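You operate a simulated robot arm through the tools that you are given. There is no shell and no other tool. Be economical: measure what you need, move in short steps, check, and stop when the job is done.

You are at the controls of a simulated two-armed robot. One attempt, no reset.

## Task
Press the red fan button on the panel three times. Take the dish and put it on the ledge under the clean chute. Put one of the clods from the bottom shelf of the screen rack on top of the black belt roll. Take the sieve with the largest size on its label from the ledge at the gravity table and leave it on the left end of the ledge. Open the air gate door, set the red air gate knob to 1, then shut the door. Put one of the stones from the grid of the hopper on the plank on the small heap. Do these in any order.

The check looks at the end state, three seconds after you hand in, the way a careful person would. Anything else that was tipped, shoved, dropped, spilled or broken makes it a failure.

## Robot
Two 7-joint arms with three-finger grippers on one trunk, on a base that drives. Base frame: it is fixed to the floor where the robot stands at the start and does not move with it; the origin is under the middle of the robot, x ahead of it, y to its left, z up. Units: mm, degrees, N and s.
The left shoulder is at the start at [70, 146, 1262], the right one opposite. Places, roughly: air gate door [-5900, 1900, 400]; belt roll (13x13x9 cm) [-5500, 900, 800]; clod (5x5x4 cm) [-3800, 2600, 200]; clod (6x5x4 cm) [-3800, 2500, 200]; dish (8x8x4 cm) [-3700, 2600, 600]; ledge under the clean chute (19x14 cm) [-3740, 100, 420]; left end of the ledge [-1700, 200, 400]; plank on the small heap [-5500, 7100, 700]; red air gate knob [-6000, 1900, 500]; red fan button on the panel [500, 0, 1200]; sieve [-5500, 1500, 750]; stone (4x4x3 cm) [-6300, 3500, 600]; stone (5x5x3 cm) [-6200, 3500, 600]; stone (6x4x3 cm) [-6400, 3600, 600]. Payload 2.2 kg a hand.
The tool frame of a hand sits at the grasp point between the pads (the TCP): z along the fingers, y along the line on which they close. The tips reach 28 mm beyond it. Largest opening 102 mm; the body of the gripper starts 71 mm behind the TCP.
Orientation is that of the tool frame in the base frame, as a unit quaternion [w, x, y, z]. With the fingers straight down and closing along the base's y, the tool's x points along the base's -x, its y along +y and its z along -z.

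## Interface
- The arms move only by the tool nudge_tool. It takes "left_motion", "right_motion" or both (then of equal length, played together; a hand with none holds still); each is a list of rows, each a list of 7 numbers: the shift along the base's x, y, z in units of 250 mm (1.0 is 250 mm), then the turn, a rotation vector about the base's x, y, z in units of 60 degrees (1.0 is 60 degrees), then the gripper command, from -1 (fully open) to 1 (shut), values between in proportion. In form: [[dx, dy, dz, ax, ay, az, hand], ...]. A call has 1 to 20 rows; each row is the pose to reach, as a shift and turn from the pose commanded when the call began. A call with a number of a shift or a turn outside -1 to 1 is refused whole. Each row takes 0.2 s and may step no farther than 50 mm and 8.6 degrees from the row before; otherwise, or with a gripper value out of range, the whole call is refused. A pose out of reach is approached as far as the arm can. The call stops where the force on the tool passes 40 N (or 10 N more than at its start, if that is more) or the arm is blocked; 0.2 s more then pass. The fingers move at their own pace and stop on an object; they squeeze with about 43 N. The grip force told is the motor's: it shows also when the fingers shut on nothing. Time passes only in rows, and 0.2 s behind the last, so rows that repeat a pose let the fingers close. It gives the time, the measured TCP pose, the force on the tool (base axes), the opening and the grip force at its end, in the units of the frame above (readings bear some noise), with the torque about the TCP (base axes, N m) and any sound that the robot's microphone picked up.
- Cameras (640 x 400 px; columns grow to the right, rows downward): "scene" is now at [141.8, -6.5, 1501.7]; the picture's right is [-0.08, -1.00, 0.00], its down [-0.48, 0.04, -0.88] and it looks along [0.87, -0.07, -0.48] (base axes); focal length 214 px, centre (320, 200). "left" rides on the left gripper at [72, 38, -86] in its tool frame; the picture's right is [-0.46, 0.89, 0.00], its down [-0.60, -0.32, -0.73] and it looks along [-0.65, -0.34, 0.68] (tool axes); focal length 256 px, centre (320, 200). "right" rides on the right gripper at [69, 44, -86] in its tool frame; the picture's right is [-0.53, 0.85, 0.00], its down [-0.58, -0.36, -0.73] and it looks along [-0.62, -0.39, 0.68] (tool axes); focal length 256 px, centre (320, 200). There is no depth. A picture from a camera that has moved, and an enlarged one, comes with that camera's place and axes in the base frame and with its lens.
- get_image(camera): a new picture of that camera. The clock stands still meanwhile.
- raise_lower(by): slides the trunk up (or, below 0, down) by that many mm; the arms and the scene camera ride with it, the base frame stays. It gives what a move gives, with no picture.
- steer(legs): drives the robot by 1 to 6 legs, each [ahead, left, turn to the left] in mm, mm and degrees, along the robot's own axes; the way and the turn of a leg run together, so that a leg with both is an arc; at most 1500 mm and 180 degrees a leg. The arms and the cameras ride along, it lands a little off, and it stops where it bumps. It gives what a move gives.
- aim_head(pan, tilt): turns the head with the scene camera to pan (to the left, within 86 degrees either way) and tilt (down, from -29 to 69), counted from straight ahead of the robot. It gives what a move gives.
- enlarge(camera, box): a new picture of the part [left, top, right, bottom] of that camera's present view, enlarged. The clock stands still meanwhile.
- hand_in(): hands the job in; it is judged then, once.

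Go step by step. Nothing tells you exact positions but the pictures and the camera data: compare them with the known pose of the tool, close in by small moves and look again before you grip or let go. The budget is 186 turns and 166 pictures, counting those below and the enlarged ones. Unless the task says otherwise, let go and move clear before handing in, and close with one line.

The tools are called after "Request:" as a command line: name --argument value ..., lists and objects as JSON in quotes. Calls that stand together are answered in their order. nudge_tool: Moves the arms, as the interface text tells. Its arguments: {"type":"object","properties":{"left_motion":{"type":"array"},"right_motion":{"type":"array"}},"required":[]} The other tools are called the same way: raise_lower (by) slides the trunk up or down; steer (legs) drives the base; aim_head (pan, tilt) turns the head that bears the scene camera; get_image (camera) takes a picture; enlarge (camera, box) takes an enlarged picture of a part of a camera's view; hand_in () hands the job in.

At the start:

```text
time_s: 0.0
left_ee_pos: [376.5, 167.5, 1409.1]
left_tcp_rot: [0.0, 0.0, 1.0, 0.0]
left_force: [0.8, 0.0, -0.1]
left_wrist_torque: [0.01, 0.03, -0.01]
left_gripper_width: 102.0
left_gripper_force: 0.0
right_ee_pos: [308.4, -163.7, 1407.0]
right_tcp_rot: [0.001, 0.001, 1.0, 0.001]
right_force: [-0.3, 0.0, 0.1]
right_wrist_torque: [0.02, -0.03, -0.02]
right_gripper_width: 102.0
right_gripper_force: 0.0
trunk travel left (down, up): [-800.0, 140.0]
robot x, y, heading: [0.9, 1.3, -0.1]
head pan, tilt: [-4.5, 29.0]
```

scene: 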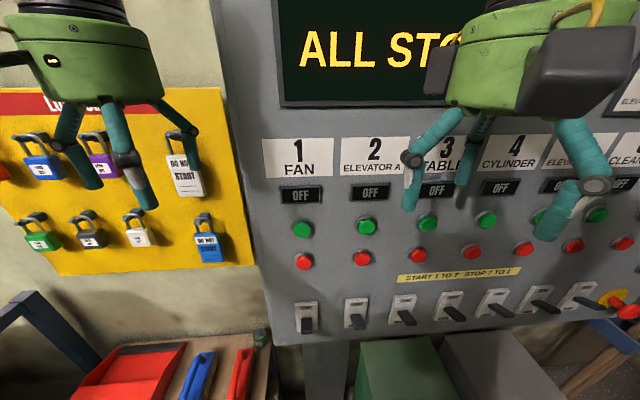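
right: 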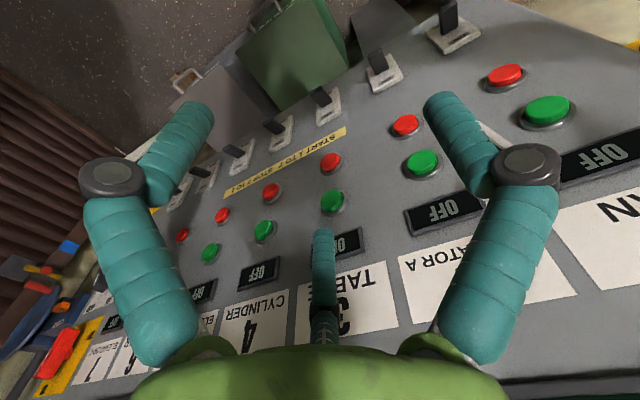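
left: 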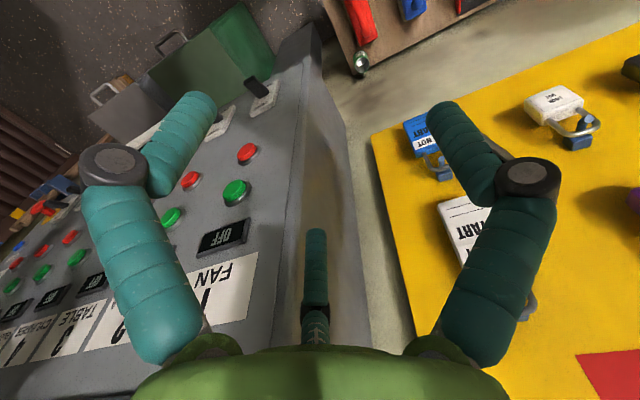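

The red fan button triangulates to about [463, 0, 1184] on a near-vertical panel. I'll swing the left hand to point forward with its fingers shut, staying clear of the panel.

Request:
nudge_tool --left_motion '[[-0.03, -0.02, 0, 0, -0.14, 0, 1], [-0.06, -0.05, -0.02, 0, -0.28, 0, 1], [-0.09, -0.1, -0.05, 0, -0.42, 0, 1], [-0.12, -0.15, -0.1, 0, -0.56, 0, 1], [-0.15, -0.2, -0.15, 0, -0.7, 0, 1], [-0.18, -0.25, -0.2, 0, -0.84, 0, 1], [-0.2, -0.3, -0.25, 0, -0.98, 0, 1]]'

```text
time_s: 1.6
left_ee_pos: [331.4, 95.1, 1341.9]
left_tcp_rot: [0.483, -0.007, 0.876, 0.0]
left_force: [-0.7, 0.6, -0.3]
left_wrist_torque: [0.04, -0.06, 0.02]
left_gripper_width: 2.1
left_gripper_force: 30.9
right_ee_pos: [311.0, -163.0, 1408.1]
right_tcp_rot: [0.0, 0.001, 1.0, 0.001]
right_force: [0.5, 0.3, 0.3]
right_wrist_torque: [0.03, 0.03, -0.01]
right_gripper_width: 102.0
right_gripper_force: 0.1
trunk travel left (down, up): [-800.0, 140.0]
robot x, y, heading: [0.1, 2.0, -0.0]
head pan, tilt: [-4.5, 29.0]
```

The hand is turned 59° as planned. Next I'll finish the turn and bring it in front of the button, about 55 mm short.

Request:
nudge_tool --left_motion '[[0.03, -0.07, -0.12, 0, -0.1, 0, 1], [0.06, -0.15, -0.25, 0, -0.2, 0, 1], [0.1, -0.22, -0.37, 0, -0.3, 0, 1], [0.14, -0.3, -0.5, 0, -0.4, 0, 1], [0.19, -0.378, -0.632, 0, -0.5, 0, 1], [0.19, -0.378, -0.632, 0, -0.5, 0, 1]]'

Request:
get_image --camera "scene"

Request:
get_image --camera "left"

```text
time_s: 3.0
left_ee_pos: [385.4, 11.7, 1202.6]
left_tcp_rot: [0.699, -0.034, 0.714, -0.006]
left_force: [0.7, 0.2, 0.7]
left_wrist_torque: [-0.03, 0.04, -0.06]
left_gripper_width: 1.9
left_gripper_force: 31.0
left hand out of reach, approached as far as the arm can: row 1, 2, 3, 4
right_ee_pos: [310.6, -161.2, 1408.7]
right_tcp_rot: [0.0, 0.001, 1.0, 0.0]
right_force: [0.1, 0.7, -0.1]
right_wrist_torque: [0.01, -0.03, 0.0]
right_gripper_width: 101.9
right_gripper_force: 0.0
trunk travel left (down, up): [-800.0, 140.0]
robot x, y, heading: [1.8, 1.3, -0.2]
head pan, tilt: [-4.5, 29.0]
```

```text
162 pictures are left
camera scene: at [142.5, -4.2, 1501.6], right [-0.08, -1.0, 0.0], down [-0.48, 0.04, -0.87], along [0.87, -0.07, -0.48], focal length 214 px, centre (320, 200)
```

scene: 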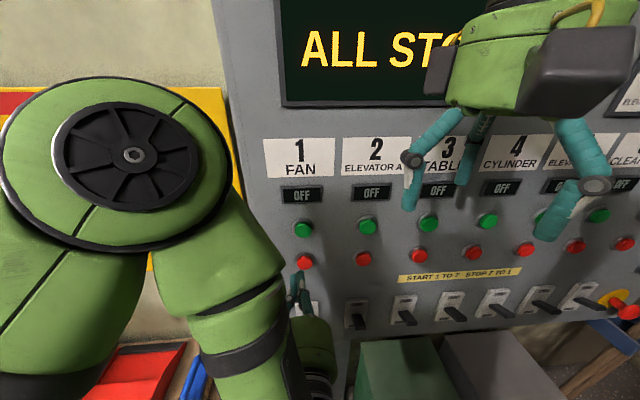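

```text
161 pictures are left
camera left: at [296.0, 40.9, 1128.4], right [-0.03, 0.91, 0.42], down [-0.71, -0.31, 0.64], along [0.71, -0.28, 0.65], focal length 256 px, centre (320, 200)
```

left: 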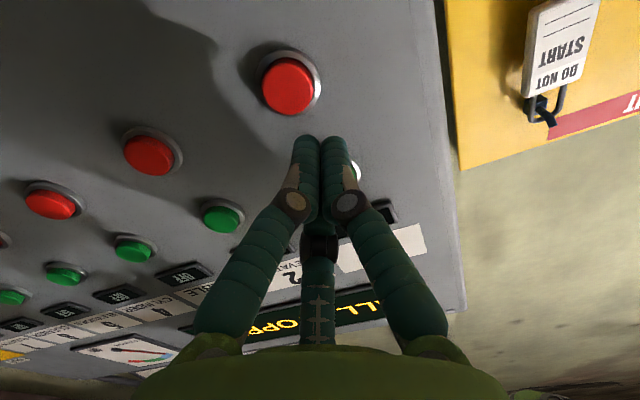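

The fingers point at the panel, a little above the button, which I now put at about [463, -1, 1180]. I'll let the arm settle.

Request:
nudge_tool --left_motion '[[0, 0, 0, 0, 0, 0, 1], [0, 0, 0, 0, 0, 0, 1], [0, 0, 0, 0, 0, 0, 1]]'

```text
time_s: 3.8
left_ee_pos: [384.5, 10.1, 1199.4]
left_tcp_rot: [0.698, -0.032, 0.716, -0.001]
left_force: [0.1, -0.1, -0.4]
left_wrist_torque: [0.0, 0.01, 0.01]
left_gripper_width: 2.1
left_gripper_force: 31.2
right_ee_pos: [309.1, -163.0, 1408.6]
right_tcp_rot: [0.001, 0.001, 1.0, 0.001]
right_force: [0.5, 0.8, -0.5]
right_wrist_torque: [-0.02, 0.0, -0.02]
right_gripper_width: 101.8
right_gripper_force: 0.1
trunk travel left (down, up): [-800.0, 140.0]
robot x, y, heading: [-3.0, 0.0, 0.1]
head pan, tilt: [-4.5, 29.0]
```

It's settled at [384, 10, 1199], so I'll correct by about 10 mm to the right and 19 mm down.

Request:
nudge_tool --left_motion '[[0, -0.02, -0.04, 0, 0, 0, 1], [0, -0.044, -0.076, 0, 0, 0, 1], [0, -0.044, -0.076, 0, 0, 0, 1]]'

```text
time_s: 4.6
left_ee_pos: [391.4, -1.2, 1187.1]
left_tcp_rot: [0.697, -0.028, 0.716, -0.003]
left_force: [0.1, 0.5, -1.1]
left_wrist_torque: [-0.03, -0.03, -0.01]
left_gripper_width: 1.9
left_gripper_force: 31.3
left hand out of reach, approached as far as the arm can: row 1, 2, 3
right_ee_pos: [310.3, -163.1, 1407.4]
right_tcp_rot: [0.001, 0.001, 1.0, 0.001]
right_force: [-0.9, -0.4, 0.6]
right_wrist_torque: [-0.03, -0.01, 0.01]
right_gripper_width: 102.0
right_gripper_force: 0.1
trunk travel left (down, up): [-800.0, 140.0]
robot x, y, heading: [-0.6, 0.4, 0.2]
head pan, tilt: [-4.5, 29.0]
```

Now at [391, -1, 1187]. I'll move forward in small steps until the tip touches the button.

Request:
nudge_tool --left_motion '[[0.04, 0, -0.02, 0, 0, 0, 1], [0.08, 0, -0.02, 0, 0, 0, 1], [0.1, 0, -0.02, 0, 0, 0, 1], [0.1, 0, -0.02, 0, 0, 0, 1]]'

Request:
get_image --camera "left"

```text
time_s: 5.6
left_ee_pos: [416.0, -1.2, 1179.2]
left_tcp_rot: [0.698, -0.021, 0.716, 0.001]
left_force: [-0.6, -0.7, 0.8]
left_wrist_torque: [-0.02, 0.01, -0.01]
left_gripper_width: 2.3
left_gripper_force: 31.6
right_ee_pos: [310.1, -163.4, 1406.3]
right_tcp_rot: [0.0, 0.002, 1.0, 0.0]
right_force: [-0.5, 0.0, 0.5]
right_wrist_torque: [0.0, -0.04, 0.01]
right_gripper_width: 102.0
right_gripper_force: 0.0
trunk travel left (down, up): [-800.0, 140.0]
robot x, y, heading: [-1.0, 3.9, -0.2]
head pan, tilt: [-4.5, 29.0]
```

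```text
160 pictures are left
camera left: at [327.1, 31.9, 1107.6], right [-0.02, 0.9, 0.44], down [-0.71, -0.32, 0.63], along [0.71, -0.3, 0.64], focal length 256 px, centre (320, 200)
```

left: 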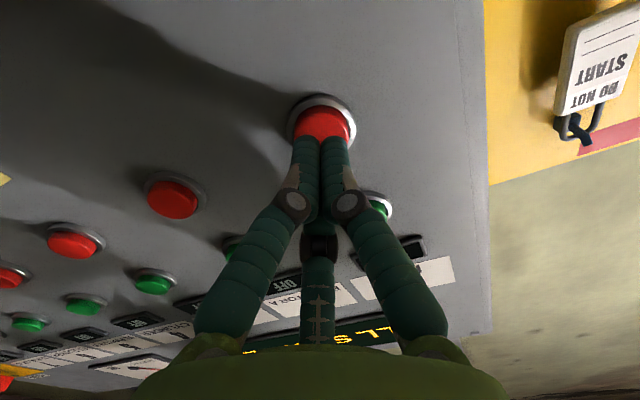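

The tip is lined up with the button. I'll advance slowly and watch the force and sound.

Request:
nudge_tool --left_motion '[[0.02, 0.008, 0, 0, 0, 0, 1], [0.04, 0.008, 0, 0, 0, 0, 1], [0.06, 0.008, 0, 0, 0, 0, 1], [0.08, 0.008, 0, 0, 0, 0, 1], [0.1, 0.008, 0, 0, 0, 0, 1]]'

Request:
get_image --camera "left"

```text
time_s: 6.8
left_ee_pos: [435.9, 0.3, 1178.8]
left_tcp_rot: [0.699, -0.016, 0.715, -0.002]
left_force: [-9.6, 0.8, -3.2]
left_wrist_torque: [-0.01, 0.0, -0.05]
left_gripper_width: 1.9
left_gripper_force: 31.2
right_ee_pos: [305.6, -162.5, 1408.9]
right_tcp_rot: [0.001, 0.001, 1.0, 0.0]
right_force: [-0.7, 0.6, -0.1]
right_wrist_torque: [0.01, -0.02, -0.02]
right_gripper_width: 102.1
right_gripper_force: 0.1
trunk travel left (down, up): [-800.0, 140.0]
robot x, y, heading: [3.5, -0.6, -0.4]
head pan, tilt: [-4.5, 29.0]
heard: click
```

```text
159 pictures are left
camera left: at [347.5, 34.0, 1107.7], right [-0.01, 0.9, 0.44], down [-0.71, -0.32, 0.63], along [0.7, -0.31, 0.64], focal length 256 px, centre (320, 200)
```

left: 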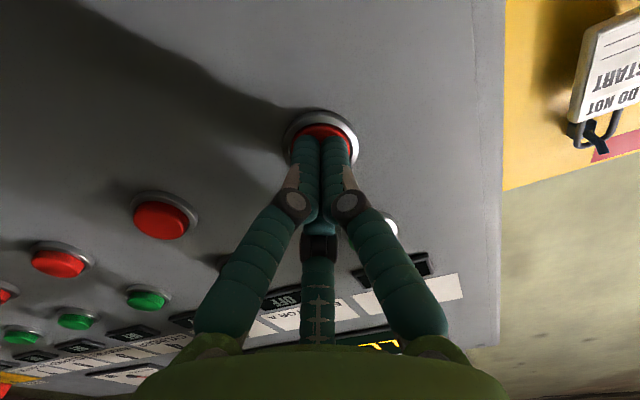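

I heard one click, so that's press one. I'll back off fully and press again.

Request:
nudge_tool --left_motion '[[-0.05, 0, 0, 0, 0, 0, 1], [-0.1, 0, 0, 0, 0, 0, 1], [-0.1, 0, 0, 0, 0, 0, 1], [-0.1, 0, 0, 0, 0, 0, 1], [-0.06, 0, 0, 0, 0, 0, 1], [-0.04, 0, 0, 0, 0, 0, 1], [-0.02, 0, 0, 0, 0, 0, 1], [0, 0, 0, 0, 0, 0, 1], [0, 0, 0, 0, 0, 0, 1]]'

```text
time_s: 8.8
left_ee_pos: [436.7, 2.5, 1178.8]
left_tcp_rot: [0.697, -0.023, 0.717, 0.0]
left_force: [-16.3, 0.4, -6.3]
left_wrist_torque: [-0.09, 0.02, -0.06]
left_gripper_width: 2.1
left_gripper_force: 31.3
right_ee_pos: [304.9, -161.9, 1408.4]
right_tcp_rot: [0.002, 0.001, 1.0, 0.001]
right_force: [-0.2, 0.1, 0.3]
right_wrist_torque: [-0.03, -0.01, 0.01]
right_gripper_width: 102.2
right_gripper_force: 0.1
trunk travel left (down, up): [-800.0, 140.0]
robot x, y, heading: [1.8, 0.9, -0.0]
head pan, tilt: [-4.5, 29.0]
heard: click
```

That was the second click. I'll repeat the same press once more and then back away.

Request:
nudge_tool --left_motion '[[-0.05, 0, 0, 0, 0, 0, 1], [-0.1, 0, 0, 0, 0, 0, 1], [-0.1, 0, 0, 0, 0, 0, 1], [-0.1, 0, 0, 0, 0, 0, 1], [-0.06, 0, 0, 0, 0, 0, 1], [-0.04, 0, 0, 0, 0, 0, 1], [-0.02, 0, 0, 0, 0, 0, 1], [0, 0, 0, 0, 0, 0, 1], [0, 0, 0, 0, 0, 0, 1]]'

```text
time_s: 10.8
left_ee_pos: [436.5, 2.1, 1179.2]
left_tcp_rot: [0.698, -0.022, 0.716, -0.001]
left_force: [-14.8, 1.3, -4.3]
left_wrist_torque: [-0.05, 0.0, -0.12]
left_gripper_width: 2.1
left_gripper_force: 31.2
right_ee_pos: [305.1, -163.2, 1408.6]
right_tcp_rot: [0.002, 0.001, 1.0, 0.001]
right_force: [0.2, -1.1, 0.8]
right_wrist_torque: [-0.03, 0.01, -0.02]
right_gripper_width: 102.0
right_gripper_force: 0.1
trunk travel left (down, up): [-800.0, 140.0]
robot x, y, heading: [-3.1, -1.5, -0.0]
head pan, tilt: [-4.5, 29.0]
heard: click
```

That's three clicks. I'll back off, drive back from the panel, and look around.

Request:
nudge_tool --left_motion '[[-0.05, 0, 0, 0, 0, 0, 1], [-0.1, 0, 0, 0, 0, 0, 1], [-0.1, 0, 0, 0, 0, 0, 1]]'

Request:
steer --legs '[[-400, 0, 0]]'

Request:
get_image --camera "scene"

```text
time_s: 11.6
left_ee_pos: [415.8, 4.2, 1176.6]
left_tcp_rot: [0.693, -0.029, 0.721, 0.002]
left_force: [0.3, 0.1, -0.7]
left_wrist_torque: [0.02, 0.0, 0.02]
left_gripper_width: 2.1
left_gripper_force: 31.1
right_ee_pos: [309.6, -163.4, 1407.6]
right_tcp_rot: [0.0, 0.001, 1.0, 0.001]
right_force: [-0.6, 1.0, -0.5]
right_wrist_torque: [-0.02, -0.01, 0.0]
right_gripper_width: 102.0
right_gripper_force: 0.0
trunk travel left (down, up): [-800.0, 140.0]
robot x, y, heading: [-2.9, 0.2, 0.1]
head pan, tilt: [-4.5, 29.0]
```

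```text
time_s: 14.1
left_ee_pos: [29.6, 5.1, 1177.5]
left_tcp_rot: [0.694, -0.031, 0.719, 0.001]
left_force: [-0.7, 0.6, 0.4]
left_wrist_torque: [0.04, -0.01, -0.02]
left_gripper_width: 2.3
left_gripper_force: 30.7
right_ee_pos: [-78.7, -162.7, 1407.7]
right_tcp_rot: [0.0, 0.0, 1.0, 0.001]
right_force: [-0.4, 0.9, -0.1]
right_wrist_torque: [-0.02, 0.04, 0.0]
right_gripper_width: 102.1
right_gripper_force: 0.0
trunk travel left (down, up): [-800.0, 140.0]
robot x, y, heading: [-387.8, 2.5, -0.1]
head pan, tilt: [-4.5, 29.0]
```

```text
158 pictures are left
camera scene: at [-246.0, -6.6, 1501.5], right [-0.08, -1.0, 0.0], down [-0.48, 0.04, -0.87], along [0.87, -0.07, -0.49], focal length 214 px, centre (320, 200)
```

scene: 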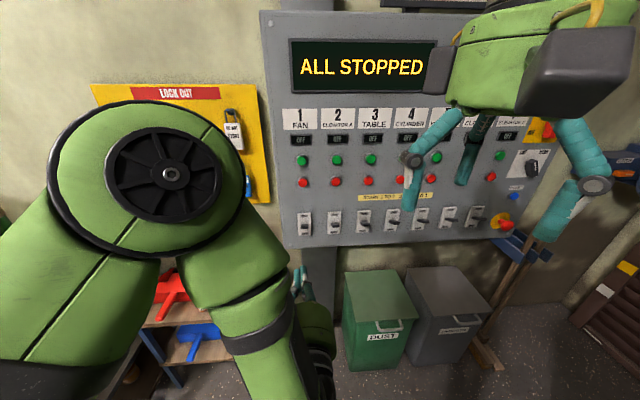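

The fan is done and the board shows "ALL STOPPED". I'll bring the left hand back to its compact carrying pose.

Request:
nudge_tool --left_motion '[[0, 0.08, 0.12, 0, 0.1, 0, 1], [0, 0.15, 0.25, 0, 0.2, 0, 1], [0, 0.22, 0.37, 0, 0.3, 0, 1], [0, 0.3, 0.5, 0, 0.4, 0, 1], [0, 0.38, 0.63, 0, 0.5, 0, 1], [0, 0.45, 0.7, 0, 0.6, 0, -1], [0, 0.55, 0.8, 0, 0.7, 0, -1], [0, 0.62, 0.9, 0, 0.8, 0, -1], [0, 0.65, 0.92, 0, 0.9, 0, -1], [0, 0.65, 0.92, 0, 1, 0, -1]]'

Request:
nudge_tool --left_motion '[[0, 0, 0, 0, 0.12, 0, -1], [0, 0, 0, 0, 0.24, 0, -1], [0, 0, 0, 0, 0.36, 0, -1], [0, 0, 0, 0, 0.48, 0, -1], [0, 0, 0, 0, 0.51, 0, -1], [0, 0, 0, 0, 0.51, 0, -1]]'

Request:
steer --legs '[[0, 0, 180]]'

Request:
aim_head --pan 0 --tilt 15

Request:
get_image --camera "scene"

```text
time_s: 16.2
left_ee_pos: [26.7, 166.0, 1408.6]
left_tcp_rot: [0.241, -0.027, 0.97, 0.016]
left_force: [0.7, 0.3, 0.8]
left_wrist_torque: [-0.01, 0.0, -0.01]
left_gripper_width: 102.3
left_gripper_force: 0.1
left hand out of reach, approached as far as the arm can: row 2
right_ee_pos: [-78.9, -163.4, 1407.5]
right_tcp_rot: [0.0, 0.0, 1.0, 0.001]
right_force: [0.4, 0.2, -0.3]
right_wrist_torque: [0.02, -0.02, 0.0]
right_gripper_width: 102.0
right_gripper_force: 0.1
trunk travel left (down, up): [-800.0, 140.0]
robot x, y, heading: [-394.7, 0.5, 0.1]
head pan, tilt: [-4.5, 29.0]
```

```text
time_s: 17.6
left_ee_pos: [27.7, 166.6, 1407.4]
left_tcp_rot: [-0.023, -0.021, 0.999, 0.022]
left_force: [-1.1, -0.4, -0.1]
left_wrist_torque: [0.02, 0.01, -0.01]
left_gripper_width: 101.8
left_gripper_force: 0.0
right_ee_pos: [-79.9, -162.6, 1406.6]
right_tcp_rot: [0.0, 0.001, 1.0, 0.001]
right_force: [-0.3, 0.0, 0.3]
right_wrist_torque: [0.05, 0.01, 0.03]
right_gripper_width: 101.9
right_gripper_force: 0.1
trunk travel left (down, up): [-800.0, 140.0]
robot x, y, heading: [-388.9, -0.4, 0.2]
head pan, tilt: [-4.5, 29.0]
```

```text
time_s: 23.4
left_ee_pos: [-825.8, 143.5, 1403.7]
left_tcp_rot: [0.035, 0.949, -0.312, 0.018]
left_force: [0.0, -0.5, -0.2]
left_wrist_torque: [0.0, 0.02, 0.01]
left_gripper_width: 101.9
left_gripper_force: 0.0
right_ee_pos: [-537.0, 333.8, 1404.7]
right_tcp_rot: [0.005, 0.944, -0.329, 0.003]
right_force: [-0.4, -0.6, -0.4]
right_wrist_torque: [0.0, 0.03, -0.02]
right_gripper_width: 102.0
right_gripper_force: 0.1
trunk travel left (down, up): [-800.0, 140.0]
robot x, y, heading: [-392.8, 2.4, 141.7]
head pan, tilt: [-4.5, 29.0]
stopped in leg 1: the robot was blocked; the commanded pose is now the measured one
```

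```text
time_s: 24.1
left_ee_pos: [-825.5, 144.7, 1403.7]
left_tcp_rot: [0.036, 0.95, -0.31, 0.019]
left_force: [0.7, 0.4, -0.4]
left_wrist_torque: [0.02, 0.01, -0.01]
left_gripper_width: 102.1
left_gripper_force: 0.1
right_ee_pos: [-537.0, 332.3, 1403.6]
right_tcp_rot: [0.004, 0.944, -0.329, 0.002]
right_force: [0.4, -0.1, -0.4]
right_wrist_torque: [0.01, -0.01, 0.02]
right_gripper_width: 102.0
right_gripper_force: 0.0
trunk travel left (down, up): [-800.0, 140.0]
robot x, y, heading: [-392.5, 1.1, 141.7]
head pan, tilt: [0.0, 15.0]
```

```text
157 pictures are left
camera scene: at [-507.4, 104.0, 1522.7], right [0.62, 0.78, -0.01], down [0.21, -0.17, -0.96], along [-0.76, 0.6, -0.27], focal length 214 px, centre (320, 200)
```

scene: 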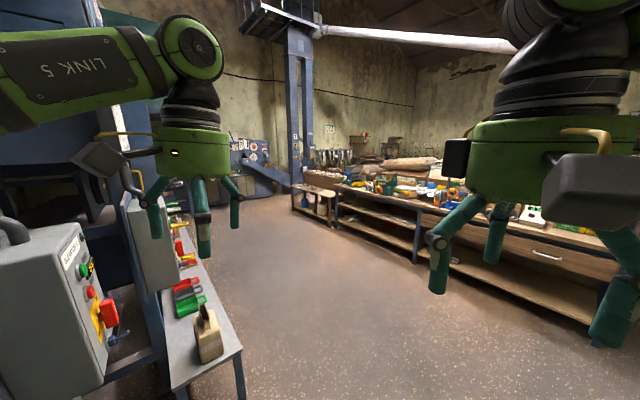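

Something on the left blocked the turn, but a corridor is open ahead with the tool bench and machine on its left. I'll turn back a little, look left, and check what I touched.

Request:
steer --legs '[[0, 0, -15]]'

Request:
aim_head --pan 50 --tilt 20

Request:
get_image --camera "scene"

```text
time_s: 25.4
left_ee_pos: [-775.2, 238.6, 1407.0]
left_tcp_rot: [0.032, 0.902, -0.431, 0.012]
left_force: [-0.7, -0.3, 0.7]
left_wrist_torque: [0.0, -0.01, 0.02]
left_gripper_width: 102.0
left_gripper_force: 0.1
right_ee_pos: [-447.0, 347.5, 1408.0]
right_tcp_rot: [0.001, 0.893, -0.45, -0.001]
right_force: [0.1, -0.1, 0.5]
right_wrist_torque: [-0.01, -0.04, 0.0]
right_gripper_width: 101.8
right_gripper_force: 0.0
trunk travel left (down, up): [-800.0, 140.0]
robot x, y, heading: [-383.4, -0.8, 126.8]
head pan, tilt: [0.0, 15.0]
```

```text
time_s: 26.6
left_ee_pos: [-774.2, 236.9, 1407.6]
left_tcp_rot: [0.031, 0.902, -0.431, 0.011]
left_force: [0.1, 0.0, 1.4]
left_wrist_torque: [0.01, 0.0, 0.0]
left_gripper_width: 102.2
left_gripper_force: 0.0
right_ee_pos: [-445.3, 346.1, 1407.8]
right_tcp_rot: [0.0, 0.893, -0.449, -0.001]
right_force: [-0.7, 0.5, 0.5]
right_wrist_torque: [0.02, -0.01, -0.01]
right_gripper_width: 102.3
right_gripper_force: 0.0
trunk travel left (down, up): [-800.0, 140.0]
robot x, y, heading: [-393.2, 2.1, 126.8]
head pan, tilt: [50.0, 20.0]
```

```text
156 pictures are left
camera scene: at [-512.4, 46.3, 1516.1], right [0.06, 1.0, 0.0], down [0.34, -0.02, -0.94], along [-0.94, 0.05, -0.34], focal length 214 px, centre (320, 200)
```

scene: 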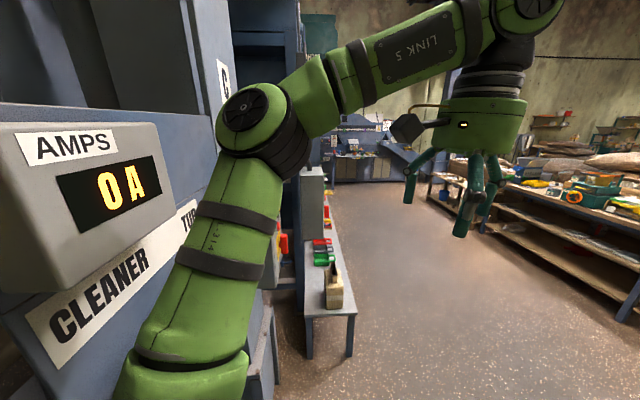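

The blocker was the fixed AMPS box of the cleaner, touched by the left elbow, and nothing was disturbed. I'll drive out into the corridor and face -x.

Request:
steer --legs '[[750, 0, 0], [0, 0, 53], [700, 0, 0]]'

Request:
aim_head --pan 0 --tilt 15

Request:
get_image --camera "scene"

```text
time_s: 36.7
left_ee_pos: [-1978.7, 470.6, 1406.6]
left_tcp_rot: [0.023, 0.999, 0.006, 0.024]
left_force: [0.0, -0.3, -0.3]
left_wrist_torque: [0.0, 0.0, 0.01]
left_gripper_width: 102.0
left_gripper_force: 0.1
right_ee_pos: [-1860.7, 795.1, 1406.6]
right_tcp_rot: [0.0, 1.0, -0.014, -0.001]
right_force: [-0.8, 0.4, -0.4]
right_wrist_torque: [-0.01, -0.01, 0.02]
right_gripper_width: 102.2
right_gripper_force: 0.0
trunk travel left (down, up): [-800.0, 140.0]
robot x, y, heading: [-1554.8, 625.8, 178.4]
head pan, tilt: [50.0, 20.0]
stopped in leg 3: the robot was blocked; the commanded pose is now the measured one
```

```text
time_s: 37.9
left_ee_pos: [-1976.4, 471.3, 1406.6]
left_tcp_rot: [0.024, 0.999, 0.005, 0.024]
left_force: [0.2, 0.8, 0.1]
left_wrist_torque: [0.04, -0.02, 0.0]
left_gripper_width: 102.0
left_gripper_force: 0.1
right_ee_pos: [-1860.0, 795.2, 1407.6]
right_tcp_rot: [0.001, 1.0, -0.014, -0.002]
right_force: [0.0, 0.5, 0.0]
right_wrist_torque: [0.01, -0.01, 0.0]
right_gripper_width: 101.9
right_gripper_force: 0.0
trunk travel left (down, up): [-800.0, 140.0]
robot x, y, heading: [-1553.6, 625.6, 178.3]
head pan, tilt: [0.0, 15.0]
```

```text
155 pictures are left
camera scene: at [-1696.1, 629.3, 1524.2], right [0.03, 1.0, 0.0], down [0.26, -0.01, -0.97], along [-0.97, 0.02, -0.26], focal length 214 px, centre (320, 200)
```

scene: 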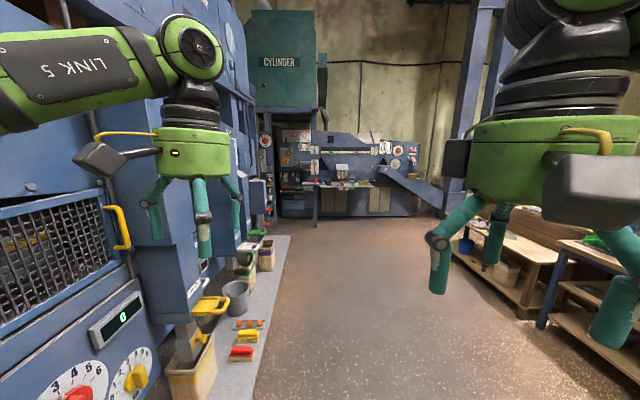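

I was blocked right near the end of the leg. I'll look down and left to see what I touched.

Request:
aim_head --pan 70 --tilt 50

Request:
get_image --camera "scene"

Request:
aim_head --pan -20 --tilt 60

Request:
get_image --camera "scene"

```text
time_s: 39.3
left_ee_pos: [-1976.4, 471.8, 1406.7]
left_tcp_rot: [0.024, 0.999, 0.006, 0.023]
left_force: [-0.1, 0.4, -0.6]
left_wrist_torque: [-0.03, 0.0, 0.01]
left_gripper_width: 102.0
left_gripper_force: 0.1
right_ee_pos: [-1858.0, 796.2, 1407.6]
right_tcp_rot: [0.001, 1.0, -0.014, -0.001]
right_force: [-0.4, -0.3, -1.5]
right_wrist_torque: [0.02, -0.01, -0.02]
right_gripper_width: 102.2
right_gripper_force: 0.0
trunk travel left (down, up): [-800.0, 140.0]
robot x, y, heading: [-1555.5, 623.4, 178.7]
head pan, tilt: [70.0, 50.0]
```

```text
154 pictures are left
camera scene: at [-1631.0, 555.4, 1470.6], right [-0.93, 0.37, 0.0], down [0.28, 0.71, -0.64], along [-0.24, -0.6, -0.77], focal length 214 px, centre (320, 200)
```

scene: 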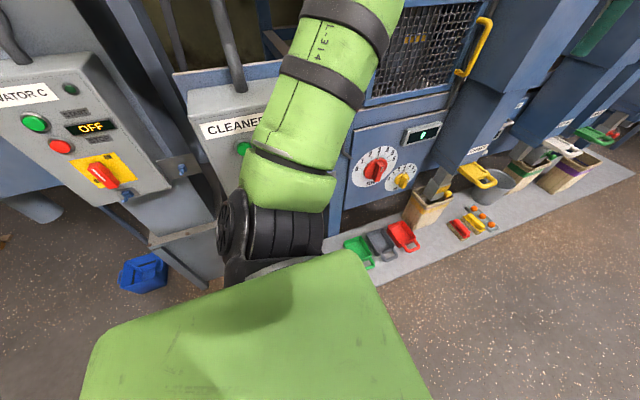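

```text
time_s: 40.9
left_ee_pos: [-1976.5, 470.6, 1408.0]
left_tcp_rot: [0.025, 0.999, 0.006, 0.023]
left_force: [-0.7, 0.0, -0.1]
left_wrist_torque: [0.0, 0.0, -0.02]
left_gripper_width: 101.9
left_gripper_force: 0.1
right_ee_pos: [-1858.8, 796.4, 1406.3]
right_tcp_rot: [0.001, 1.0, -0.013, 0.0]
right_force: [-0.6, 1.0, 0.6]
right_wrist_torque: [0.01, -0.02, -0.01]
right_gripper_width: 101.9
right_gripper_force: 0.0
trunk travel left (down, up): [-800.0, 140.0]
robot x, y, heading: [-1553.3, 628.4, 178.3]
head pan, tilt: [-20.0, 60.0]
```

```text
153 pictures are left
camera scene: at [-1664.6, 651.4, 1458.0], right [0.37, 0.93, 0.0], down [0.81, -0.32, -0.5], along [-0.47, 0.18, -0.87], focal length 214 px, centre (320, 200)
```

scene: 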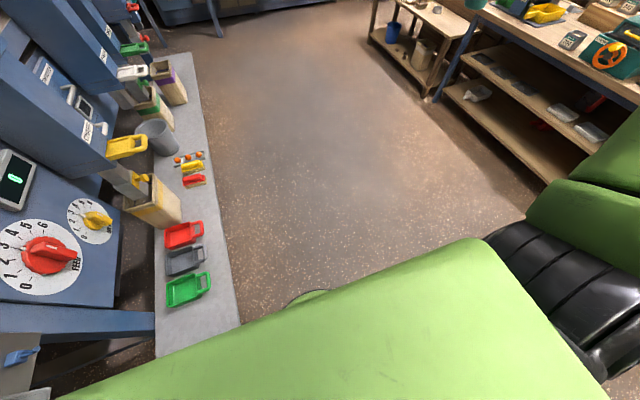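

I touched only the fixed CLEANER box, and the long front ledge lies along y≈300 with its left end near x=-1700. The corridor is wide, so I'll move to its middle and drive toward the screen rack at x≈-3700.

Request:
steer --legs '[[0, 700, 0]]'

```text
time_s: 41.6
left_ee_pos: [-1976.1, 470.9, 1407.3]
left_tcp_rot: [0.024, 0.999, 0.006, 0.024]
left_force: [-0.8, 0.4, -0.4]
left_wrist_torque: [0.01, -0.03, 0.03]
left_gripper_width: 102.1
left_gripper_force: 0.0
right_ee_pos: [-1859.8, 796.7, 1407.4]
right_tcp_rot: [0.002, 1.0, -0.014, 0.0]
right_force: [0.4, -0.5, -0.8]
right_wrist_torque: [-0.02, -0.02, 0.03]
right_gripper_width: 101.9
right_gripper_force: 0.0
trunk travel left (down, up): [-800.0, 140.0]
robot x, y, heading: [-1556.1, 626.1, 178.6]
head pan, tilt: [-20.0, 60.0]
stopped in leg 1: the robot was blocked; the commanded pose is now the measured one
```

That was the wrong sign: left is -y here, so the move was blocked at once with no motion. I'll go right instead.

Request:
steer --legs '[[0, -700, 0], [1100, 0, 0], [1050, 0, 0]]'

Request:
aim_head --pan -60 --tilt 25

Request:
get_image --camera "scene"

```text
time_s: 55.8
left_ee_pos: [-4127.1, 1215.4, 1407.1]
left_tcp_rot: [0.024, 0.999, 0.004, 0.024]
left_force: [-0.4, 0.9, 0.6]
left_wrist_torque: [0.01, 0.03, 0.01]
left_gripper_width: 101.9
left_gripper_force: 0.2
right_ee_pos: [-4007.9, 1540.8, 1408.4]
right_tcp_rot: [0.002, 1.0, -0.015, 0.0]
right_force: [0.7, -0.4, 0.7]
right_wrist_torque: [0.02, 0.0, -0.01]
right_gripper_width: 102.3
right_gripper_force: 0.0
trunk travel left (down, up): [-800.0, 140.0]
robot x, y, heading: [-3705.9, 1365.4, 178.4]
head pan, tilt: [-20.0, 60.0]
```

```text
time_s: 56.9
left_ee_pos: [-4128.7, 1215.2, 1408.2]
left_tcp_rot: [0.024, 0.999, 0.004, 0.024]
left_force: [-0.3, 0.2, 0.2]
left_wrist_torque: [-0.01, 0.01, 0.01]
left_gripper_width: 102.1
left_gripper_force: 0.0
right_ee_pos: [-4007.3, 1540.1, 1408.6]
right_tcp_rot: [0.001, 1.0, -0.015, -0.001]
right_force: [0.0, 0.0, 0.2]
right_wrist_torque: [0.01, -0.01, 0.0]
right_gripper_width: 101.7
right_gripper_force: 0.0
trunk travel left (down, up): [-800.0, 140.0]
robot x, y, heading: [-3704.9, 1364.9, 178.3]
head pan, tilt: [-60.0, 25.0]
```

```text
152 pictures are left
camera scene: at [-3796.9, 1450.7, 1508.0], right [0.88, 0.47, 0.0], down [0.2, -0.37, -0.91], along [-0.43, 0.8, -0.42], focal length 214 px, centre (320, 200)
```

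scene: 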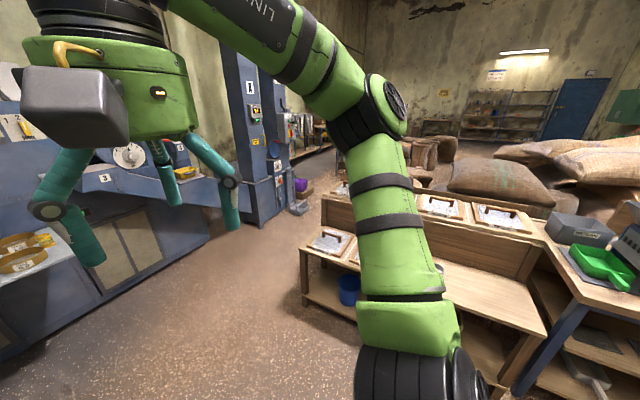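

The screen rack is to the right with trays and a blue bucket, and sieves sit on the gravity table at left. I'll turn to face +y and look down at the rack.

Request:
steer --legs '[[0, 0, -88.3]]'

Request:
aim_head --pan 0 --tilt 35

Request:
get_image --camera "scene"

```text
time_s: 61.1
left_ee_pos: [-3860.5, 1790.1, 1407.9]
left_tcp_rot: [0.032, 0.711, -0.702, 0.001]
left_force: [0.0, -0.1, 0.1]
left_wrist_torque: [-0.01, -0.01, 0.03]
left_gripper_width: 102.0
left_gripper_force: 0.1
right_ee_pos: [-3533.3, 1671.8, 1407.7]
right_tcp_rot: [0.0, -0.698, 0.716, 0.001]
right_force: [-0.6, 0.4, 0.7]
right_wrist_torque: [0.02, -0.03, -0.01]
right_gripper_width: 101.8
right_gripper_force: 0.0
trunk travel left (down, up): [-800.0, 140.0]
robot x, y, heading: [-3702.2, 1366.9, 88.6]
head pan, tilt: [-60.0, 25.0]
```

```text
time_s: 62.4
left_ee_pos: [-3859.0, 1791.0, 1408.1]
left_tcp_rot: [0.034, 0.711, -0.702, 0.0]
left_force: [0.4, 0.3, 0.7]
left_wrist_torque: [-0.01, -0.01, -0.01]
left_gripper_width: 102.0
left_gripper_force: 0.0
right_ee_pos: [-3532.7, 1672.9, 1409.3]
right_tcp_rot: [0.001, -0.698, 0.716, 0.001]
right_force: [-0.5, 0.5, 0.5]
right_wrist_torque: [0.01, 0.01, -0.01]
right_gripper_width: 101.8
right_gripper_force: 0.0
trunk travel left (down, up): [-800.0, 140.0]
robot x, y, heading: [-3704.9, 1369.5, 88.7]
head pan, tilt: [0.0, 35.0]
```

```text
151 pictures are left
camera scene: at [-3699.8, 1506.2, 1492.3], right [1.0, -0.03, 0.0], down [-0.01, -0.57, -0.82], along [0.02, 0.82, -0.57], focal length 214 px, centre (320, 200)
```

scene: 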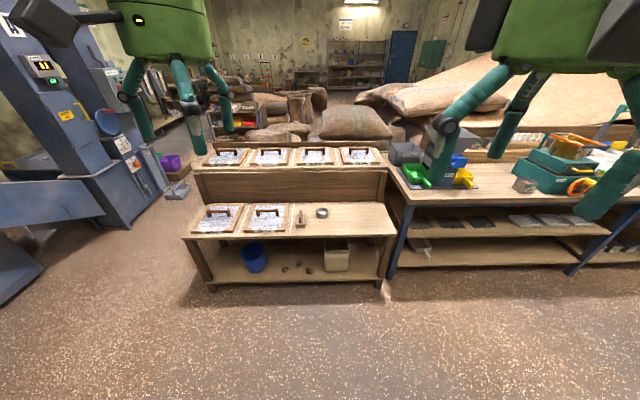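

The dish sits on the rack's middle shelf near [-3660, 2620, 610], and clods are on the bottom shelf around x -3760 to -3925, y≈2500. I'll drive closer and lower the trunk.

Request:
steer --legs '[[450, -20, 0]]'

Request:
raise_lower --by -450

Request:
get_image --camera "scene"

Request:
get_image --camera "right"

```text
time_s: 65.1
left_ee_pos: [-3834.7, 2230.8, 1408.1]
left_tcp_rot: [0.032, 0.715, -0.698, 0.0]
left_force: [0.0, -0.8, 0.3]
left_wrist_torque: [-0.02, 0.01, 0.02]
left_gripper_width: 102.1
left_gripper_force: 0.0
right_ee_pos: [-3508.1, 2117.4, 1409.2]
right_tcp_rot: [0.001, -0.702, 0.712, 0.002]
right_force: [-0.1, 0.5, 0.4]
right_wrist_torque: [0.01, -0.02, 0.02]
right_gripper_width: 101.7
right_gripper_force: 0.0
trunk travel left (down, up): [-800.0, 140.0]
robot x, y, heading: [-3673.7, 1812.0, 89.2]
head pan, tilt: [0.0, 35.0]
```

```text
refused: -450 is not a number from -400 to 400
```

```text
150 pictures are left
camera scene: at [-3672.9, 1949.1, 1492.5], right [1.0, -0.01, 0.0], down [-0.01, -0.57, -0.82], along [0.01, 0.82, -0.57], focal length 214 px, centre (320, 200)
```

scene: 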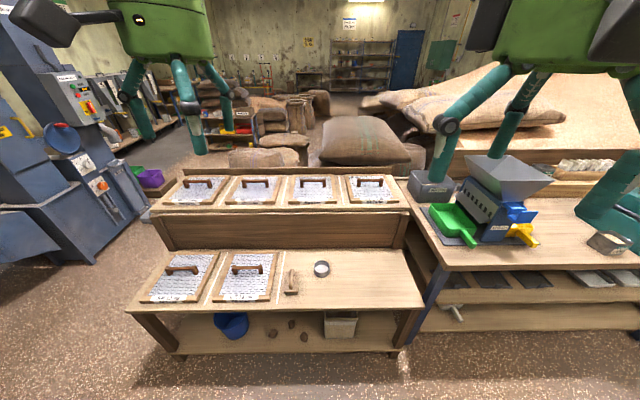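

```text
149 pictures are left
camera right: at [-3553.0, 2049.0, 1494.9], right [-0.84, 0.55, 0.0], down [0.38, 0.57, 0.73], along [0.4, 0.61, -0.68], focal length 256 px, centre (320, 200)
```

right: 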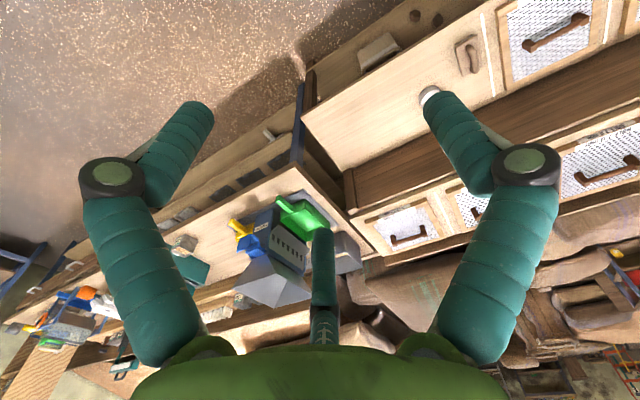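

The dish confirms at about [-3660, 2620, 610]. I'll lower the trunk by 400 mm and creep nearer.

Request:
raise_lower --by -400

Request:
steer --legs '[[190, 0, 0]]'

Request:
aim_head --pan 0 --tilt 55

Request:
get_image --camera "scene"

```text
time_s: 68.9
left_ee_pos: [-3835.2, 2232.5, 1006.6]
left_tcp_rot: [0.033, 0.715, -0.698, 0.0]
left_force: [-0.3, 0.2, -0.6]
left_wrist_torque: [0.0, 0.0, 0.02]
left_gripper_width: 101.8
left_gripper_force: 0.0
right_ee_pos: [-3508.8, 2119.4, 1006.8]
right_tcp_rot: [0.0, -0.702, 0.712, 0.001]
right_force: [-0.3, 0.7, -0.3]
right_wrist_torque: [0.0, 0.01, 0.02]
right_gripper_width: 101.8
right_gripper_force: 0.1
trunk travel left (down, up): [-400.0, 540.0]
robot x, y, heading: [-3674.5, 1814.0, 89.1]
head pan, tilt: [0.0, 35.0]
```

```text
time_s: 70.5
left_ee_pos: [-3831.5, 2424.7, 1007.6]
left_tcp_rot: [0.033, 0.714, -0.699, 0.0]
left_force: [-1.0, 0.9, -0.3]
left_wrist_torque: [0.01, 0.02, -0.04]
left_gripper_width: 102.1
left_gripper_force: 0.0
right_ee_pos: [-3504.8, 2309.4, 1008.8]
right_tcp_rot: [0.0, -0.701, 0.713, 0.001]
right_force: [0.7, -0.3, -0.2]
right_wrist_torque: [-0.05, 0.01, 0.01]
right_gripper_width: 101.9
right_gripper_force: 0.0
trunk travel left (down, up): [-400.0, 540.0]
robot x, y, heading: [-3669.9, 2003.0, 89.0]
head pan, tilt: [0.0, 35.0]
```

```text
time_s: 71.3
left_ee_pos: [-3831.5, 2423.6, 1008.3]
left_tcp_rot: [0.034, 0.714, -0.699, 0.001]
left_force: [-0.4, -0.2, 0.6]
left_wrist_torque: [-0.05, -0.01, 0.01]
left_gripper_width: 102.1
left_gripper_force: 0.0
right_ee_pos: [-3505.9, 2310.2, 1008.5]
right_tcp_rot: [0.0, -0.701, 0.713, 0.001]
right_force: [0.8, 0.1, 0.6]
right_wrist_torque: [0.03, 0.0, 0.01]
right_gripper_width: 102.0
right_gripper_force: 0.0
trunk travel left (down, up): [-400.0, 540.0]
robot x, y, heading: [-3674.0, 2004.7, 88.8]
head pan, tilt: [0.0, 55.0]
```

```text
148 pictures are left
camera scene: at [-3670.0, 2125.2, 1064.1], right [1.0, -0.02, 0.0], down [-0.01, -0.82, -0.57], along [0.01, 0.57, -0.82], focal length 214 px, centre (320, 200)
```

scene: 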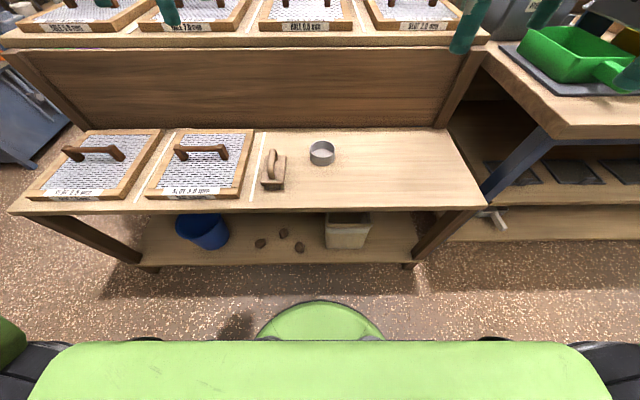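

The dish is at about [-3656, 2614], with clear space around it. I'll edge 60 mm closer and bring the right hand over it at z≈790.

Request:
steer --legs '[[60, 0, 0]]'

Request:
nudge_tool --right_motion '[[-0.076, 0.122, -0.1, 0, 0, 0, -1], [-0.152, 0.244, -0.2, 0, 0, 0, -1], [-0.228, 0.366, -0.3, 0, 0, 0, -1], [-0.304, 0.488, -0.4, 0, 0, 0, -1], [-0.38, 0.61, -0.5, 0, 0, 0, -1], [-0.456, 0.732, -0.6, 0, 0, 0, -1], [-0.532, 0.854, -0.7, 0, 0, 0, -1], [-0.608, 0.97, -0.83, 0, 0, 0, -1], [-0.608, 0.97, -0.83, 0, 0, 0, -1]]'

Request:
get_image --camera "scene"

Request:
get_image --camera "right"

```text
time_s: 72.3
left_ee_pos: [-3831.0, 2483.8, 1007.6]
left_tcp_rot: [0.033, 0.714, -0.699, 0.001]
left_force: [0.4, 0.3, -0.1]
left_wrist_torque: [-0.05, 0.03, -0.01]
left_gripper_width: 102.0
left_gripper_force: 0.0
right_ee_pos: [-3503.8, 2368.8, 1008.6]
right_tcp_rot: [0.0, -0.702, 0.713, 0.002]
right_force: [0.7, 0.5, -0.4]
right_wrist_torque: [-0.07, 0.01, -0.03]
right_gripper_width: 102.1
right_gripper_force: 0.0
trunk travel left (down, up): [-400.0, 540.0]
robot x, y, heading: [-3669.8, 2064.1, 89.1]
head pan, tilt: [0.0, 55.0]
```

```text
time_s: 74.3
left_ee_pos: [-3831.6, 2481.6, 1007.5]
left_tcp_rot: [0.034, 0.714, -0.699, -0.001]
left_force: [0.5, -0.5, 0.8]
left_wrist_torque: [0.0, 0.0, -0.03]
left_gripper_width: 101.8
left_gripper_force: 0.0
right_ee_pos: [-3653.5, 2611.2, 801.0]
right_tcp_rot: [0.001, -0.702, 0.713, 0.002]
right_force: [-0.7, 0.4, 0.4]
right_wrist_torque: [-0.01, 0.02, 0.0]
right_gripper_width: 102.0
right_gripper_force: 0.0
trunk travel left (down, up): [-400.0, 540.0]
robot x, y, heading: [-3671.4, 2065.2, 89.1]
head pan, tilt: [0.0, 55.0]
```

```text
147 pictures are left
camera scene: at [-3668.7, 2184.9, 1064.1], right [1.0, -0.01, 0.0], down [-0.01, -0.82, -0.57], along [0.01, 0.57, -0.82], focal length 214 px, centre (320, 200)
```

scene: 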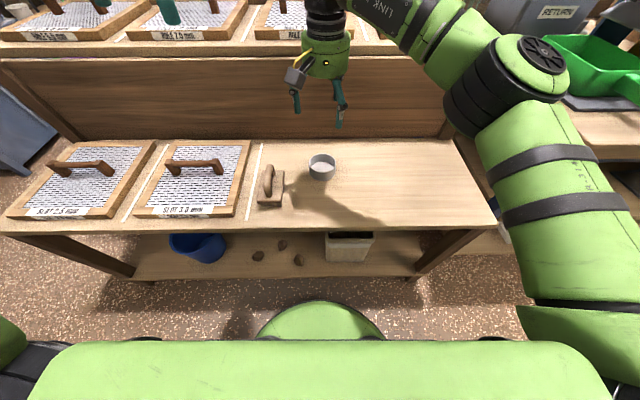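

```text
146 pictures are left
camera right: at [-3698.6, 2542.7, 887.5], right [-0.84, 0.55, 0.0], down [0.38, 0.57, 0.73], along [0.4, 0.61, -0.68], focal length 256 px, centre (320, 200)
```

right: 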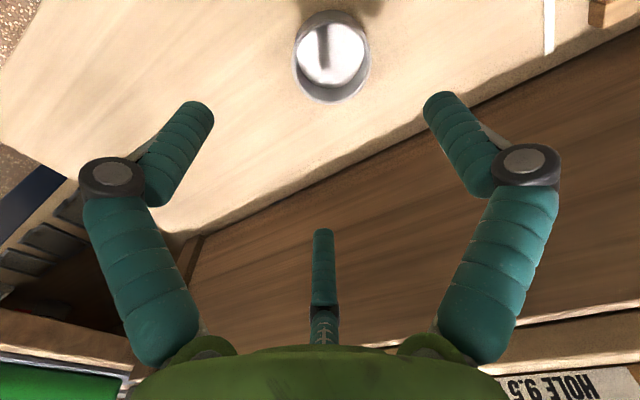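

The two views put the dish rim at about [-3665, 2609, 637]. I'll descend to z≈700 centred on it and look again.

Request:
nudge_tool --right_motion '[[-0.02, -0.004, -0.13, 0, 0, 0, -1], [-0.042, -0.008, -0.26, 0, 0, 0, -1], [-0.042, -0.008, -0.4, 0, 0, 0, -1], [-0.042, -0.008, -0.4, 0, 0, 0, -1]]'

Request:
get_image --camera "right"

Request:
enlarge --camera "scene" --box '[240, 80, 400, 200]'

```text
time_s: 75.3
left_ee_pos: [-3831.1, 2483.1, 1007.4]
left_tcp_rot: [0.033, 0.714, -0.699, 0.0]
left_force: [-0.4, -0.5, -0.3]
left_wrist_torque: [-0.04, 0.03, -0.01]
left_gripper_width: 101.9
left_gripper_force: 0.2
right_ee_pos: [-3667.3, 2607.0, 699.8]
right_tcp_rot: [0.001, -0.701, 0.713, 0.002]
right_force: [-0.3, 0.1, 0.5]
right_wrist_torque: [0.03, 0.0, 0.02]
right_gripper_width: 101.8
right_gripper_force: 0.1
trunk travel left (down, up): [-400.0, 540.0]
robot x, y, heading: [-3671.7, 2061.6, 89.0]
head pan, tilt: [0.0, 55.0]
```

```text
145 pictures are left
camera right: at [-3710.9, 2539.0, 786.2], right [-0.84, 0.55, 0.0], down [0.38, 0.57, 0.73], along [0.4, 0.61, -0.68], focal length 256 px, centre (320, 200)
```

right: 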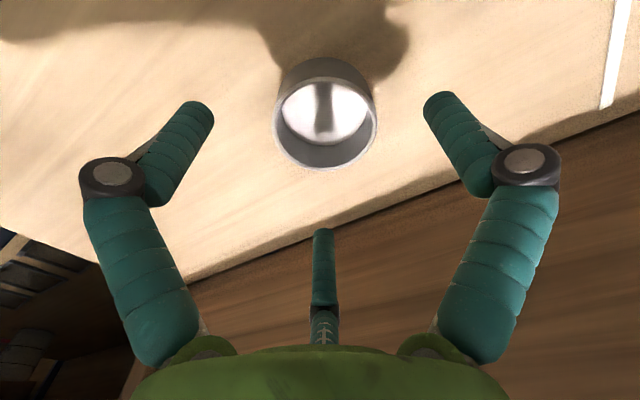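

```text
3.33 times, centred on (320, 140) of scene
camera zoom: at [-3669.3, 2185.2, 1064.1], right [1.0, -0.01, 0.0], down [-0.01, -0.82, -0.57], along [0.01, 0.57, -0.82], focal length 715 px, centre (320, 400)
```

zoom: 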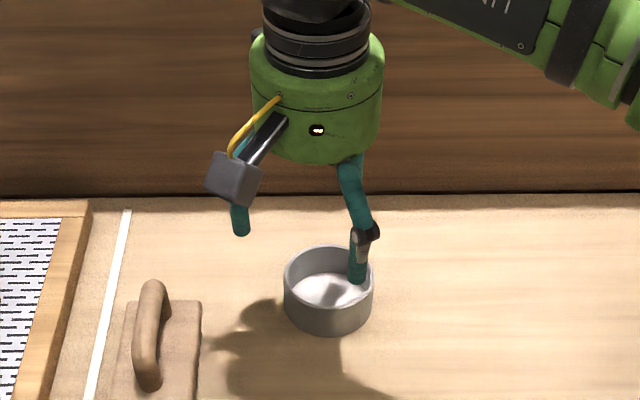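

The right camera puts the dish centre at about [-3670, 2608], nearly under the tool. I'll descend the rest of the way without closing, then check.

Request:
nudge_tool --right_motion '[[-0.004, 0.004, -0.08, 0, 0, 0, -1], [-0.004, 0.004, -0.16, 0, 0, 0, -1], [-0.004, 0.004, -0.22, 0, 0, 0, -1], [-0.004, 0.004, -0.265, 0, 0, 0, -1], [-0.004, 0.004, -0.265, 0, 0, 0, -1]]'

Request:
get_image --camera "right"

Request:
enlarge --camera "scene" --box '[240, 80, 400, 200]'

```text
time_s: 76.5
left_ee_pos: [-3832.1, 2484.1, 1008.2]
left_tcp_rot: [0.033, 0.715, -0.699, 0.0]
left_force: [-0.5, 0.1, -0.6]
left_wrist_torque: [-0.03, 0.01, 0.0]
left_gripper_width: 101.8
left_gripper_force: 0.0
right_ee_pos: [-3666.2, 2610.1, 632.6]
right_tcp_rot: [0.0, -0.702, 0.713, 0.002]
right_force: [0.9, 0.1, 0.0]
right_wrist_torque: [-0.02, 0.02, -0.04]
right_gripper_width: 101.9
right_gripper_force: 0.0
trunk travel left (down, up): [-400.0, 540.0]
robot x, y, heading: [-3675.5, 2061.3, 89.2]
head pan, tilt: [0.0, 55.0]
```

```text
143 pictures are left
camera right: at [-3711.9, 2542.1, 719.5], right [-0.84, 0.55, 0.0], down [0.38, 0.57, 0.73], along [0.4, 0.61, -0.68], focal length 256 px, centre (320, 200)
```

right: 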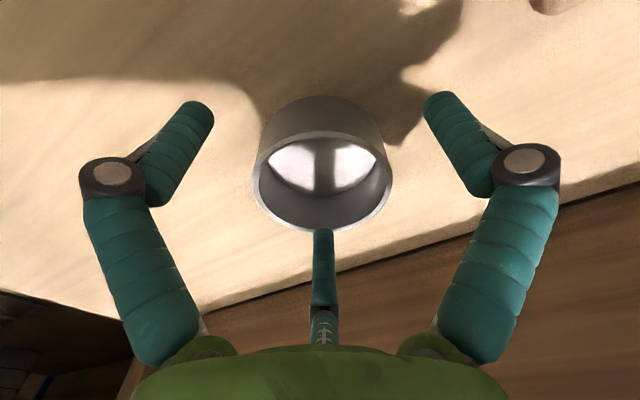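

```text
3.33 times, centred on (320, 140) of scene
camera zoom: at [-3669.2, 2185.5, 1064.0], right [1.0, -0.01, 0.0], down [-0.01, -0.82, -0.57], along [0.01, 0.57, -0.82], focal length 715 px, centre (320, 400)
```

zoom: 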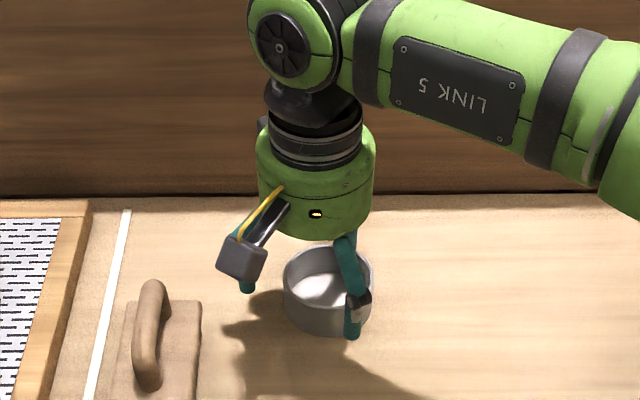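

The dish sits between the fingers, so I'll close and check the grip.

Request:
nudge_tool --right_motion '[[0, 0, 0, 0, 0, 0, 0.2], [0, 0, 0, 0, 0, 0, 1], [0, 0, 0, 0, 0, 0, 1], [0, 0, 0, 0, 0, 0, 1], [0, 0, 0, 0, 0, 0, 1]]'

Request:
get_image --camera "right"

```text
time_s: 77.7
left_ee_pos: [-3830.5, 2478.4, 1009.6]
left_tcp_rot: [0.031, 0.715, -0.699, -0.002]
left_force: [-0.2, 0.3, 0.0]
left_wrist_torque: [0.0, 0.0, -0.01]
left_gripper_width: 102.2
left_gripper_force: 0.1
right_ee_pos: [-3669.2, 2609.1, 639.9]
right_tcp_rot: [0.002, -0.702, 0.712, 0.007]
right_force: [-5.1, -5.9, 33.5]
right_wrist_torque: [0.17, 0.49, 0.1]
right_gripper_width: 9.9
right_gripper_force: 35.4
trunk travel left (down, up): [-400.0, 540.0]
robot x, y, heading: [-3673.4, 2064.6, 89.4]
head pan, tilt: [0.0, 55.0]
```

```text
141 pictures are left
camera right: at [-3713.3, 2539.1, 725.6], right [-0.84, 0.55, 0.01], down [0.38, 0.56, 0.74], along [0.39, 0.62, -0.68], focal length 256 px, centre (320, 200)
```

right: 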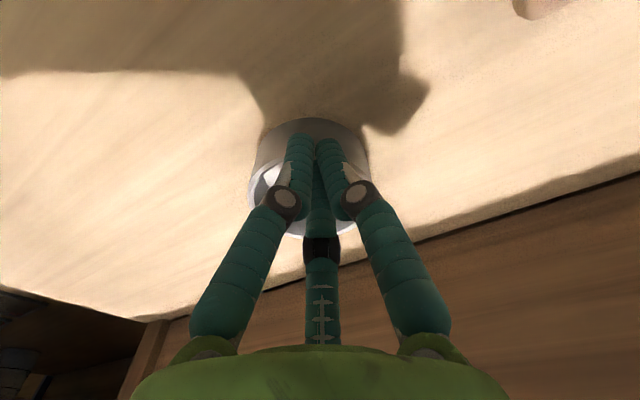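

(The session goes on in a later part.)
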